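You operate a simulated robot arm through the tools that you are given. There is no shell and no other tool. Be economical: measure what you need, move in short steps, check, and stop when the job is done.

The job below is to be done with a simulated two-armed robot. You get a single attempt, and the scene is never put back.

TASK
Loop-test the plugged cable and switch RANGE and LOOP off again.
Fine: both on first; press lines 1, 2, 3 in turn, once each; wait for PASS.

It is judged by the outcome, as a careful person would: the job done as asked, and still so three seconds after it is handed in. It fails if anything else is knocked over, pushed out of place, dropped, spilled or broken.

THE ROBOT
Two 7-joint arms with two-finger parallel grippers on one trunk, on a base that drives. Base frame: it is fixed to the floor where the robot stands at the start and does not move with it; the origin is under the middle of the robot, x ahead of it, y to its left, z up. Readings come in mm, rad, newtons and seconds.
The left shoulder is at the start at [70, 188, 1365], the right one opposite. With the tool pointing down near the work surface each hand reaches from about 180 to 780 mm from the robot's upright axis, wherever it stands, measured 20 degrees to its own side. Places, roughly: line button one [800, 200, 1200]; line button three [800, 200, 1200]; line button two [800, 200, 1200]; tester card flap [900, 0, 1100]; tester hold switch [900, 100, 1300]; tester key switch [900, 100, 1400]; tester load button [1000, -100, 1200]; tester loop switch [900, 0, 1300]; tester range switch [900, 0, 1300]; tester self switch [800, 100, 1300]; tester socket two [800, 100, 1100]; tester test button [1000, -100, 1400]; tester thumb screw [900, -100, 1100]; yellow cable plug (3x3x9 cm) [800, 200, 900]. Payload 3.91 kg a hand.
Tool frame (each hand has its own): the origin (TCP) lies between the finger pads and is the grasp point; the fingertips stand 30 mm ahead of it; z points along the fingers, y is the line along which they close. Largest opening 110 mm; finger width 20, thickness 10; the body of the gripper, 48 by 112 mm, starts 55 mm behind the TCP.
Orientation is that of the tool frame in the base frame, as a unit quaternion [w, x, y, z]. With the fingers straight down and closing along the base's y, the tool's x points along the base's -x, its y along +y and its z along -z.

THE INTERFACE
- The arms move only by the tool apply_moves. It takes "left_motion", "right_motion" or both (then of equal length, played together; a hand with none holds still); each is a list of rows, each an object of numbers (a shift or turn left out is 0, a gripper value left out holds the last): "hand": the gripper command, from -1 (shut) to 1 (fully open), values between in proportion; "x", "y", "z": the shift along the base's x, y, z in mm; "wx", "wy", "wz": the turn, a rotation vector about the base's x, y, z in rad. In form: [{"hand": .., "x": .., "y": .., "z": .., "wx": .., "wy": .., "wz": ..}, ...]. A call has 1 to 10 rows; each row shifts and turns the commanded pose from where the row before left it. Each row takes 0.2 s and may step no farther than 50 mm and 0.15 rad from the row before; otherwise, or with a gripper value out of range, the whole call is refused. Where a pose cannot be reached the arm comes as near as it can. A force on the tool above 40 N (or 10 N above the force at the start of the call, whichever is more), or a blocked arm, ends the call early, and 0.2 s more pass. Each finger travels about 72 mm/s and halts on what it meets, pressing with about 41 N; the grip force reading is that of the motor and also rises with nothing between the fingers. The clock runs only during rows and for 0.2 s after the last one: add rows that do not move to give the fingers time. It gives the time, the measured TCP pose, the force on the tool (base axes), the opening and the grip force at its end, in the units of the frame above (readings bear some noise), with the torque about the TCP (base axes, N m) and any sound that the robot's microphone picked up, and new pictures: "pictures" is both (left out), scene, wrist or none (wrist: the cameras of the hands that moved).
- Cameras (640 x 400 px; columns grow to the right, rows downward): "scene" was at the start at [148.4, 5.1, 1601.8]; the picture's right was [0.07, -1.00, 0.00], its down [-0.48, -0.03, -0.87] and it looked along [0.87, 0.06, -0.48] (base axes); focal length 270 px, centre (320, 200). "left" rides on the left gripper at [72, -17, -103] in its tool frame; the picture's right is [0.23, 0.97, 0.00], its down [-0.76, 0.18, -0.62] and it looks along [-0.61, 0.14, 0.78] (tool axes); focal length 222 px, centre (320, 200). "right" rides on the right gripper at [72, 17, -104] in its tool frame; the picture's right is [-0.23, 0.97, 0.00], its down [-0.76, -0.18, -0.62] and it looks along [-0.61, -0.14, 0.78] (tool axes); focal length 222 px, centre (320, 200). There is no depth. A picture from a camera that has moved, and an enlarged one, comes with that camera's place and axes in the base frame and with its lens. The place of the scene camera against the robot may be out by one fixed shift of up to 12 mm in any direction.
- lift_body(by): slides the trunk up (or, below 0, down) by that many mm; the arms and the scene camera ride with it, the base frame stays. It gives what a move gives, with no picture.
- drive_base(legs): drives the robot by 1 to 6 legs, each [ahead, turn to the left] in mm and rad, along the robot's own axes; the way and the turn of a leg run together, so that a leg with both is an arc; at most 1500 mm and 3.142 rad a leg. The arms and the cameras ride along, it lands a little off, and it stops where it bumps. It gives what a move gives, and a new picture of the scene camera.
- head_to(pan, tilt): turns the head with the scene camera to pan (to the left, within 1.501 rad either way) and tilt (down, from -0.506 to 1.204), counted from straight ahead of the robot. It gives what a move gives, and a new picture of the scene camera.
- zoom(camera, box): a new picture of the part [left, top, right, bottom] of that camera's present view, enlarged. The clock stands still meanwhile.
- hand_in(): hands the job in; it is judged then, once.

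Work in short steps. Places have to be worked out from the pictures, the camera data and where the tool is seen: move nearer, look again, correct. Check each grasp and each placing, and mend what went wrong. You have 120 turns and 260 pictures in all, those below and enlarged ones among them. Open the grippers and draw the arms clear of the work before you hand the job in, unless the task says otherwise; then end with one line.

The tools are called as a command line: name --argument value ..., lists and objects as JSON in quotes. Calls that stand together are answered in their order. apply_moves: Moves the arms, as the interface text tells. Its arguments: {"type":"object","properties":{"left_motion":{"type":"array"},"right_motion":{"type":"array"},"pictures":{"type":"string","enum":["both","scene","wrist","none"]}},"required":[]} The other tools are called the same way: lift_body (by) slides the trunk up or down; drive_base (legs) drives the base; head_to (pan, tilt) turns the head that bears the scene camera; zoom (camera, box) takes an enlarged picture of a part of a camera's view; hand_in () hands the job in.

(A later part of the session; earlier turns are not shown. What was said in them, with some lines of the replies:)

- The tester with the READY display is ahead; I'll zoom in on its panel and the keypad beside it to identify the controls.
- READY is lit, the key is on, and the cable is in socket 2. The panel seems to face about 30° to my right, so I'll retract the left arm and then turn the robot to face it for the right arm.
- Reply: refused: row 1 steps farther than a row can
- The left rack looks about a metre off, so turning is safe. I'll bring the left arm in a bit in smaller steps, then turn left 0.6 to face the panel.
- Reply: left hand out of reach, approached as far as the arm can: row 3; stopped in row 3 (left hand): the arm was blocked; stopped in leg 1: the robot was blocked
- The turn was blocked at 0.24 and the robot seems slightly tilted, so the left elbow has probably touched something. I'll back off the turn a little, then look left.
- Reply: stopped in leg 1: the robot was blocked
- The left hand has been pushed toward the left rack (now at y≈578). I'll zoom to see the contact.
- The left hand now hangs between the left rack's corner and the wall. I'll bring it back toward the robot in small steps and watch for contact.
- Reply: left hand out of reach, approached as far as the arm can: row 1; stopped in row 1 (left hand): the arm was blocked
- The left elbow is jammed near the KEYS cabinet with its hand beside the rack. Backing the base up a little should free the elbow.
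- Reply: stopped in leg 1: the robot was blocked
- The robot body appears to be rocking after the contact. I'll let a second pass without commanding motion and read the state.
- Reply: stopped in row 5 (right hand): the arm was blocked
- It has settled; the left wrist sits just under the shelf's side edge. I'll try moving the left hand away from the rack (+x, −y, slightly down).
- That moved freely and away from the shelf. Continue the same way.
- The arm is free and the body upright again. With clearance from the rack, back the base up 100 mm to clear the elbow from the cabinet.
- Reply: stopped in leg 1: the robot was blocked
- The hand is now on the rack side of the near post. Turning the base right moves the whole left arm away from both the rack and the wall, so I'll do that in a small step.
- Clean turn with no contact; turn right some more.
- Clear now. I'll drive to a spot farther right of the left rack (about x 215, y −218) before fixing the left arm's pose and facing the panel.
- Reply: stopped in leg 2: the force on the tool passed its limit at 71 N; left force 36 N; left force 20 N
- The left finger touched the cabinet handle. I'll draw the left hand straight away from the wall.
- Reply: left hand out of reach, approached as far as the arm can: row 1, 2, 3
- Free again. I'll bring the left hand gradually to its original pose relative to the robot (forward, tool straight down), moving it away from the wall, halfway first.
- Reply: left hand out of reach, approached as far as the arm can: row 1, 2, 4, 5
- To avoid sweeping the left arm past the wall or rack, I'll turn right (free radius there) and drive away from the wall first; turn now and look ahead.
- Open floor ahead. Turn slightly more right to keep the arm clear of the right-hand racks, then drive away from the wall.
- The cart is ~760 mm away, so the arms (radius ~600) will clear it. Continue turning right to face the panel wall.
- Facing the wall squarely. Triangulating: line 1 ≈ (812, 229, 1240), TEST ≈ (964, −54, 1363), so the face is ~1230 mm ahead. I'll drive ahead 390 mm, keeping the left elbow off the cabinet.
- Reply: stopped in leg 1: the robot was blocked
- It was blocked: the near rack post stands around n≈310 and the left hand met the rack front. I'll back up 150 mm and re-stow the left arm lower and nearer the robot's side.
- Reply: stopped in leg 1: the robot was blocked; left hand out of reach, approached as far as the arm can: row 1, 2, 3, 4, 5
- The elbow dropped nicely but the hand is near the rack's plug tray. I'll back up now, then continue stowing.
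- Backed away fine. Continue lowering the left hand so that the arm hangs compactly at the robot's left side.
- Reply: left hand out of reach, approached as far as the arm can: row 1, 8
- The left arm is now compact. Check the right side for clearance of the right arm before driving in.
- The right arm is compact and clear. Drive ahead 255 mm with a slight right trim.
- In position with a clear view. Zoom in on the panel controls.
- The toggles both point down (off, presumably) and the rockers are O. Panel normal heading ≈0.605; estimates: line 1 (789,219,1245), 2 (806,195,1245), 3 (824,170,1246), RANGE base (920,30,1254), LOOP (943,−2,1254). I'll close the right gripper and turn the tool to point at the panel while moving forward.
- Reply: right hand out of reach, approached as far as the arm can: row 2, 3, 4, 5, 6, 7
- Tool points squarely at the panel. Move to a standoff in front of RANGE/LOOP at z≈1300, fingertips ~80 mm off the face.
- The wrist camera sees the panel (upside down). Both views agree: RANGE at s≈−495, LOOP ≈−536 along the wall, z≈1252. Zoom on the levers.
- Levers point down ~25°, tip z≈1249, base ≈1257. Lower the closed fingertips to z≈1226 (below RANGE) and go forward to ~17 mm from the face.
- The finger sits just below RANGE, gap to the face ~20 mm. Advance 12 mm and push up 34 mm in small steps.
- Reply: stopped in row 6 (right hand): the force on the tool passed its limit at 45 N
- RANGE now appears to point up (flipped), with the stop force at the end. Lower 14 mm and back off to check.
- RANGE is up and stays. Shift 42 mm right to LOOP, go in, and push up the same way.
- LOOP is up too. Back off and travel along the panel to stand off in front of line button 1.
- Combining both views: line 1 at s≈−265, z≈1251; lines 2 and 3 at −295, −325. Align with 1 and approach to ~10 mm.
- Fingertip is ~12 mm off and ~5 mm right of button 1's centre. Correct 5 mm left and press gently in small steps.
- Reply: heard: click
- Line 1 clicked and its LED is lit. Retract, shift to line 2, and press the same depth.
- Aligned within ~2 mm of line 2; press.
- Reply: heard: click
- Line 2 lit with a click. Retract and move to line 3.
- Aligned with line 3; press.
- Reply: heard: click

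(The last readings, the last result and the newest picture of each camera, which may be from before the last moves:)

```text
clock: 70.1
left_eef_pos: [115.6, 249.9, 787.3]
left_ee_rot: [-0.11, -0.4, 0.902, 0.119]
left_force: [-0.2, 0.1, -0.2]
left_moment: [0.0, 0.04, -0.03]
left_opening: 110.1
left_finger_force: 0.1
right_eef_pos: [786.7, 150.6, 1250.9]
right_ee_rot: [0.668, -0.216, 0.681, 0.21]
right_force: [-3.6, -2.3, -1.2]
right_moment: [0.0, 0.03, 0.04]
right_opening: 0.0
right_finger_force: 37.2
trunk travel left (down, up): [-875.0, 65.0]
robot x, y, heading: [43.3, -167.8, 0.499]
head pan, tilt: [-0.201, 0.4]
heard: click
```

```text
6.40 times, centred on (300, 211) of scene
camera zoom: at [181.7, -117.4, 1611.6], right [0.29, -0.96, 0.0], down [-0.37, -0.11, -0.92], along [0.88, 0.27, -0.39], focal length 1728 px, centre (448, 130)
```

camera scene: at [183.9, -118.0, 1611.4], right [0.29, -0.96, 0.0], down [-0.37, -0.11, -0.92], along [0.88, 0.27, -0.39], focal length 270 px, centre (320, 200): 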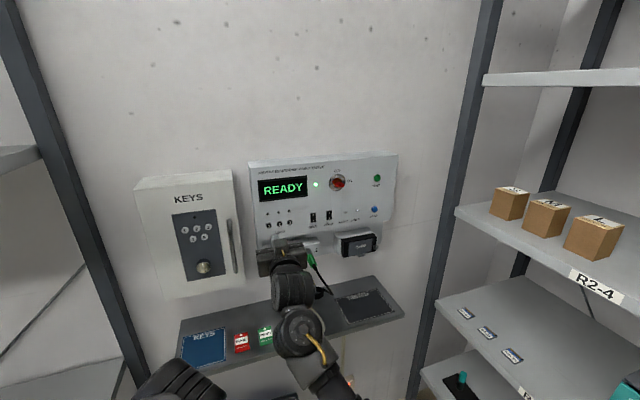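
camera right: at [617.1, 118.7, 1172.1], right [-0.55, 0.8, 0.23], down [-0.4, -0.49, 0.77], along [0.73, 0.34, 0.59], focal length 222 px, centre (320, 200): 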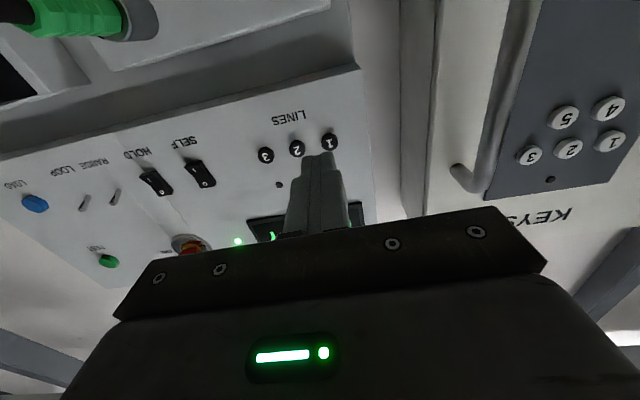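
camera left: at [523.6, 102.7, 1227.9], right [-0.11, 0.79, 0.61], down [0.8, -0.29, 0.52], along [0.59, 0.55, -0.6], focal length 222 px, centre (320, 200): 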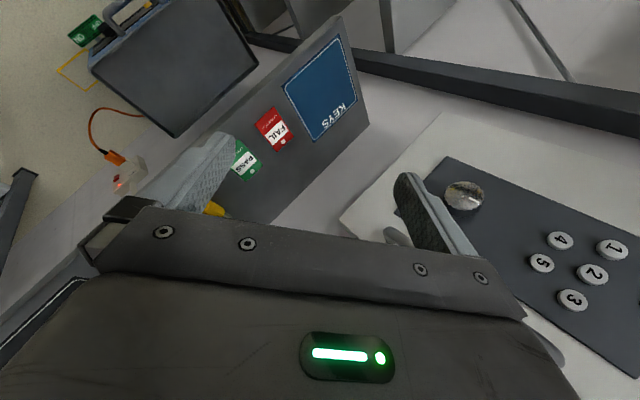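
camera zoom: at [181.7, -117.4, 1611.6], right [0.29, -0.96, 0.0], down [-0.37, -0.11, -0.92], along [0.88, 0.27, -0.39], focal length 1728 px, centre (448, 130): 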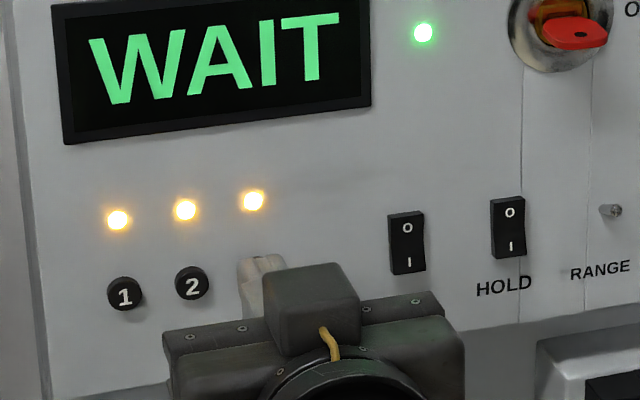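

WAIT is displayed. Retract and travel to a standoff above RANGE while the test runs.

apply_moves --right_motion '[{"x": -18, "y": -12.5}, {"x": -26, "y": -18}, {"z": 20}, {"x": 24, "y": -34.5, "z": 5}, {"x": 24, "y": -34.5, "z": 5}, {"x": 24, "y": -34.5, "z": 5}, {"x": 24, "y": -34.5, "z": 5}, {}, {}, {}]'

zoom --camera "scene" --box '[250, 160, 410, 260]'

```text
clock: 72.3
left_eef_pos: [117.5, 250.0, 787.5]
left_ee_rot: [-0.112, -0.4, 0.902, 0.119]
left_force: [-0.9, -0.3, 0.0]
left_moment: [-0.01, -0.01, -0.03]
left_opening: 109.8
left_finger_force: 0.1
right_eef_pos: [841.1, -18.5, 1291.5]
right_ee_rot: [0.668, -0.215, 0.681, 0.209]
right_force: [-0.1, 0.3, 0.1]
right_moment: [-0.02, 0.04, 0.02]
right_opening: 0.0
right_finger_force: 38.1
trunk travel left (down, up): [-875.0, 65.0]
robot x, y, heading: [42.8, -169.5, 0.502]
head pan, tilt: [-0.201, 0.4]
camera scene: at [183.5, -118.1, 1611.5], right [0.29, -0.96, 0.0], down [-0.37, -0.11, -0.92], along [0.88, 0.27, -0.39], focal length 270 px, centre (320, 200)
camera right: at [746.2, -64.6, 1222.2], right [-0.55, 0.8, 0.23], down [-0.4, -0.49, 0.77], along [0.73, 0.34, 0.59], focal length 222 px, centre (320, 200)
```

scene: 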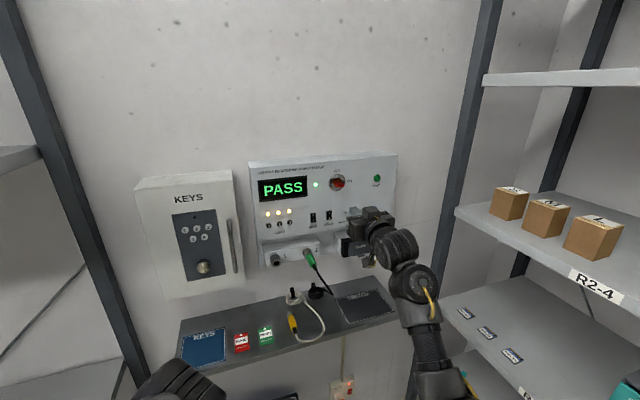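
right: 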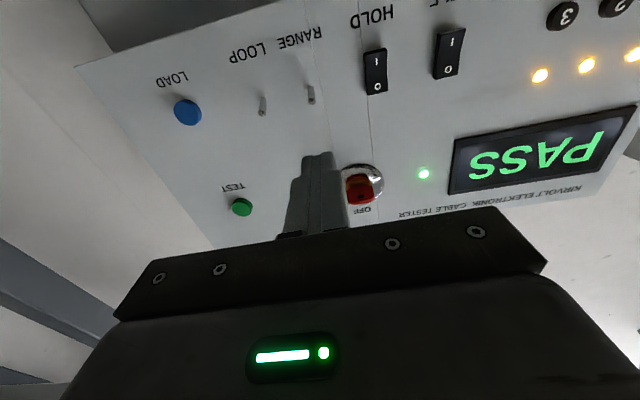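

```text
4.00 times, centred on (330, 210) of scene
camera zoom: at [183.5, -118.1, 1611.5], right [0.29, -0.96, 0.0], down [-0.37, -0.11, -0.92], along [0.88, 0.27, -0.39], focal length 1080 px, centre (280, 160)
```

zoom: 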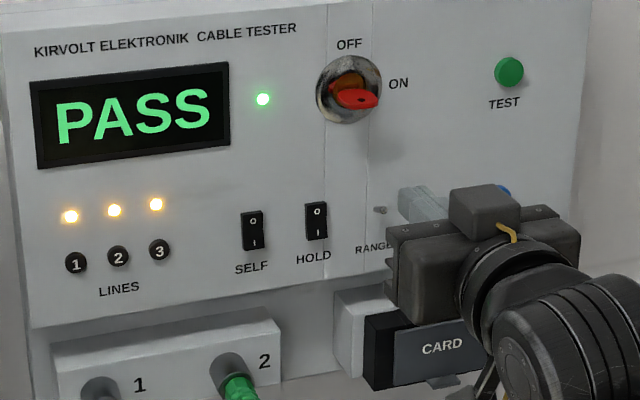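

PASS is shown with all three lines lit. Now advance above the RANGE lever and push it down in small steps.

apply_moves --right_motion '[{"x": 20.5, "y": 14.2}, {"x": 20.5, "y": 14.2}, {"z": -8}, {"z": -6}, {"z": -5}, {"z": -4}]' --pictures "wrist"

zoom --camera "right" --box '[220, 60, 420, 185]'

zoom --camera "scene" --box '[310, 180, 410, 242]'

```text
clock: 73.7
left_eef_pos: [117.1, 249.6, 787.5]
left_ee_rot: [-0.111, -0.399, 0.902, 0.119]
left_force: [0.7, -0.8, 0.1]
left_moment: [0.01, -0.01, 0.0]
left_opening: 109.8
left_finger_force: 0.0
right_eef_pos: [880.6, 11.5, 1266.7]
right_ee_rot: [0.667, -0.215, 0.682, 0.209]
right_force: [0.4, -0.4, -1.0]
right_moment: [-0.01, -0.01, -0.01]
right_opening: 0.0
right_finger_force: 38.0
trunk travel left (down, up): [-875.0, 65.0]
robot x, y, heading: [43.3, -168.6, 0.498]
head pan, tilt: [-0.201, 0.4]
camera right: at [786.0, -35.9, 1197.4], right [-0.55, 0.8, 0.22], down [-0.4, -0.49, 0.78], along [0.73, 0.34, 0.59], focal length 222 px, centre (320, 200)
```

right: 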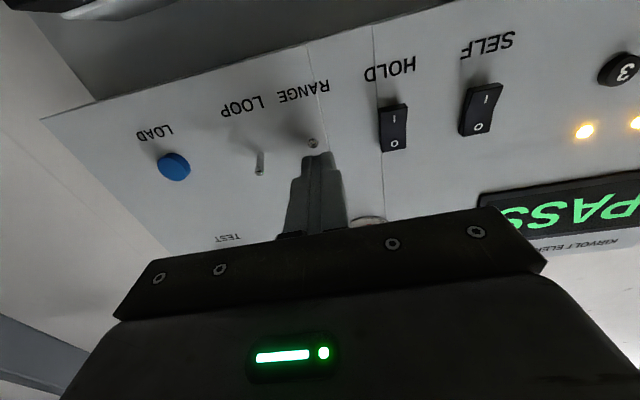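

```text
3.20 times, centred on (320, 122) of right
camera zoom: at [786.0, -35.9, 1197.4], right [-0.55, 0.8, 0.22], down [-0.4, -0.49, 0.78], along [0.73, 0.34, 0.59], focal length 711 px, centre (320, 448)
```

zoom: 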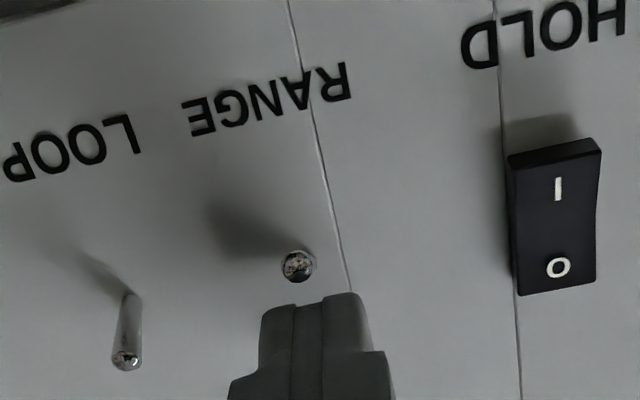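

```text
6.40 times, centred on (360, 211) of scene
camera zoom: at [183.3, -117.1, 1611.4], right [0.29, -0.96, 0.0], down [-0.37, -0.11, -0.92], along [0.88, 0.27, -0.39], focal length 1728 px, centre (64, 130)
```

zoom: 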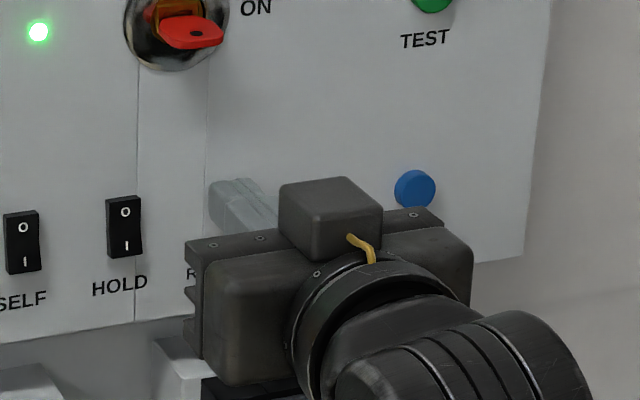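

RANGE has snapped down, no residual force. Retract, move over LOOP, and push it down likewise.

apply_moves --right_motion '[{"x": -16.5, "y": -11.4}, {"x": -16.5, "y": -11.4, "z": 12}, {"x": 23.9, "y": -34.5, "z": 13}, {"x": 16.5, "y": 11.4}, {"x": 16.5, "y": 11.4}, {"z": -8}, {"z": -6}, {"z": -6}, {"z": -5}]' --pictures "wrist"

zoom --camera "right" --box '[220, 60, 420, 185]'

```text
clock: 75.7
left_eef_pos: [116.8, 250.6, 786.7]
left_ee_rot: [-0.111, -0.399, 0.902, 0.119]
left_force: [0.4, 0.3, -0.5]
left_moment: [-0.01, 0.02, 0.01]
left_opening: 110.1
left_finger_force: 0.0
right_eef_pos: [904.1, -21.9, 1268.0]
right_ee_rot: [0.667, -0.215, 0.682, 0.209]
right_force: [-0.7, 0.7, -0.5]
right_moment: [0.01, -0.03, 0.01]
right_opening: 0.0
right_finger_force: 37.5
trunk travel left (down, up): [-875.0, 65.0]
robot x, y, heading: [44.3, -166.1, 0.494]
head pan, tilt: [-0.201, 0.4]
camera right: at [809.7, -69.1, 1198.1], right [-0.55, 0.8, 0.22], down [-0.4, -0.49, 0.78], along [0.73, 0.34, 0.59], focal length 222 px, centre (320, 200)
```

right: 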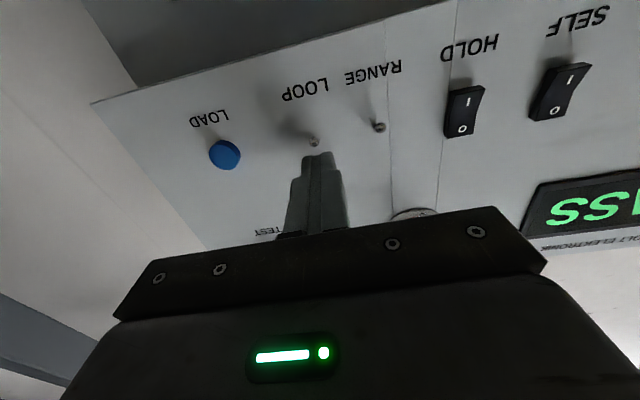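

```text
3.20 times, centred on (320, 122) of right
camera zoom: at [809.7, -69.1, 1198.1], right [-0.55, 0.8, 0.22], down [-0.4, -0.49, 0.78], along [0.73, 0.34, 0.59], focal length 711 px, centre (320, 448)
```

zoom: 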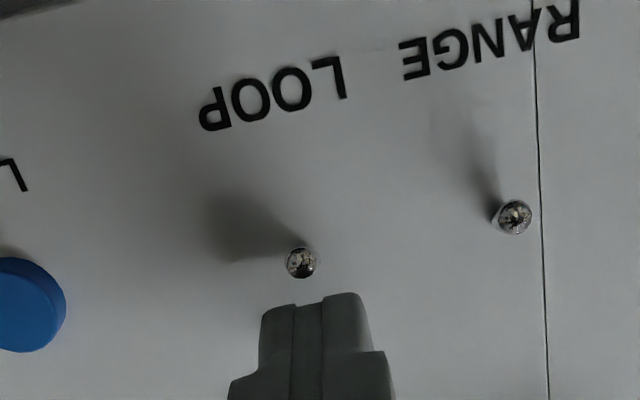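

Both levers appear down. Draw the right arm back well clear of the panel, open the gripper, and verify.

apply_moves --right_motion '[{"x": -16.5, "y": -11.4}, {"x": -33, "y": -22.8}, {"x": -40, "y": -27}, {"x": -40, "y": -27}, {"x": -40, "y": -27}, {"hand": 1, "z": 20}, {}, {}, {}, {}]'

zoom --camera "scene" --box '[320, 185, 400, 235]'

zoom --camera "scene" --box '[250, 160, 410, 260]'

```text
clock: 77.9
left_eef_pos: [117.2, 248.9, 788.3]
left_ee_rot: [-0.111, -0.399, 0.902, 0.118]
left_force: [-0.2, -1.0, 0.4]
left_moment: [0.03, 0.03, -0.02]
left_opening: 110.1
left_finger_force: 0.0
right_eef_pos: [734.6, -140.1, 1285.9]
right_ee_rot: [0.668, -0.215, 0.681, 0.209]
right_force: [-0.5, 0.4, -0.3]
right_moment: [0.01, 0.01, 0.01]
right_opening: 110.2
right_finger_force: 0.1
trunk travel left (down, up): [-875.0, 65.0]
robot x, y, heading: [39.8, -165.5, 0.496]
head pan, tilt: [-0.201, 0.4]
camera scene: at [182.8, -117.2, 1611.5], right [0.29, -0.96, 0.0], down [-0.37, -0.11, -0.92], along [0.88, 0.27, -0.39], focal length 270 px, centre (320, 200)
camera right: at [640.8, -186.3, 1217.4], right [-0.55, 0.8, 0.22], down [-0.4, -0.49, 0.78], along [0.73, 0.34, 0.59], focal length 222 px, centre (320, 200)
```

scene: 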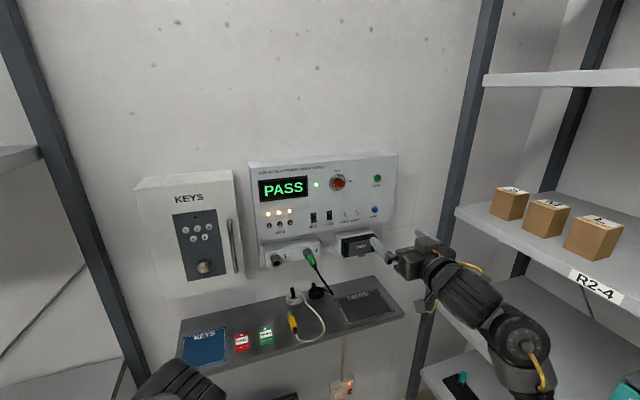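
right: 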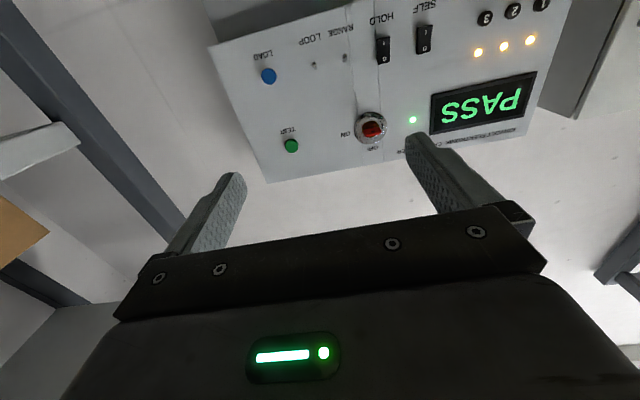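

```text
8.00 times, centred on (360, 210) of scene
camera zoom: at [182.8, -117.2, 1611.5], right [0.29, -0.96, 0.0], down [-0.37, -0.11, -0.92], along [0.88, 0.27, -0.39], focal length 2159 px, centre (0, 120)
```

zoom: 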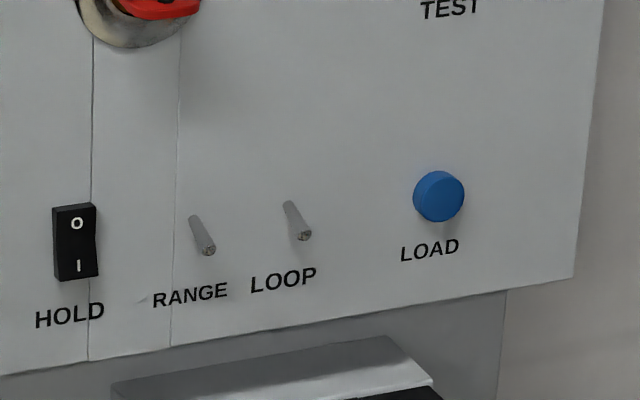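

```text
4.00 times, centred on (330, 210) of scene
camera zoom: at [182.8, -117.2, 1611.5], right [0.29, -0.96, 0.0], down [-0.37, -0.11, -0.92], along [0.88, 0.27, -0.39], focal length 1080 px, centre (280, 160)
```

zoom: 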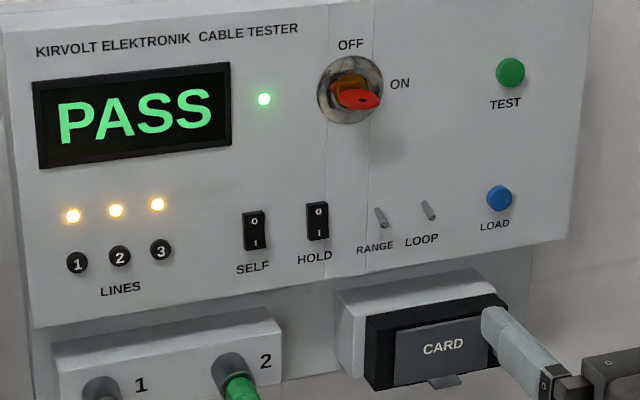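

RANGE and LOOP are both back down exactly as at the start, and PASS remains. One quick look left to check that the earlier rack contact displaced nothing.

head_to --pan 0.9 --tilt 0.6

```text
clock: 79.2
left_eef_pos: [116.0, 250.1, 787.3]
left_ee_rot: [-0.112, -0.399, 0.902, 0.119]
left_force: [1.0, -0.9, 0.9]
left_moment: [0.02, -0.01, -0.02]
left_opening: 110.0
left_finger_force: 0.1
right_eef_pos: [735.3, -138.5, 1287.5]
right_ee_rot: [0.667, -0.215, 0.682, 0.209]
right_force: [-0.6, -0.3, 0.7]
right_moment: [-0.01, 0.04, -0.01]
right_opening: 110.1
right_finger_force: 0.0
trunk travel left (down, up): [-875.0, 65.0]
robot x, y, heading: [44.3, -167.6, 0.499]
head pan, tilt: [0.901, 0.6]
camera scene: at [109.6, -57.3, 1593.3], right [0.99, -0.17, 0.0], down [-0.1, -0.56, -0.83], along [0.14, 0.81, -0.56], focal length 270 px, centre (320, 200)
```

scene: 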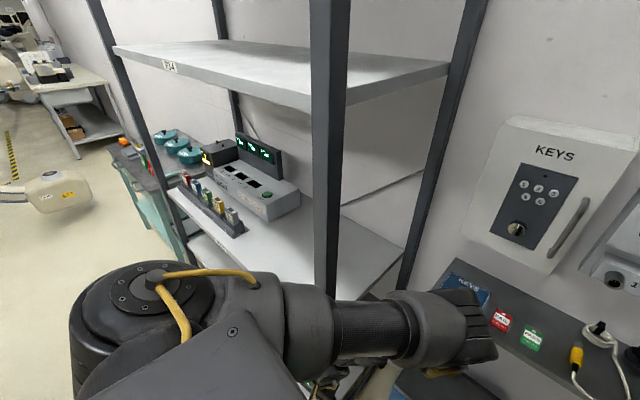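

Everything on the left looks as before, both arms are clear and the grippers are open, so I'm handing in.

hand_in

```text
The job is handed in.
```

The cable passed: with RANGE and LOOP on, I pressed lines 1, 2 and 3 once each, the tester showed PASS, and both switches are off again; on the way in, my left arm bumped the left rack and the KEYS cabinet (a 71 N knock, apparently on its handle), but nothing looks out of place in the pictures.
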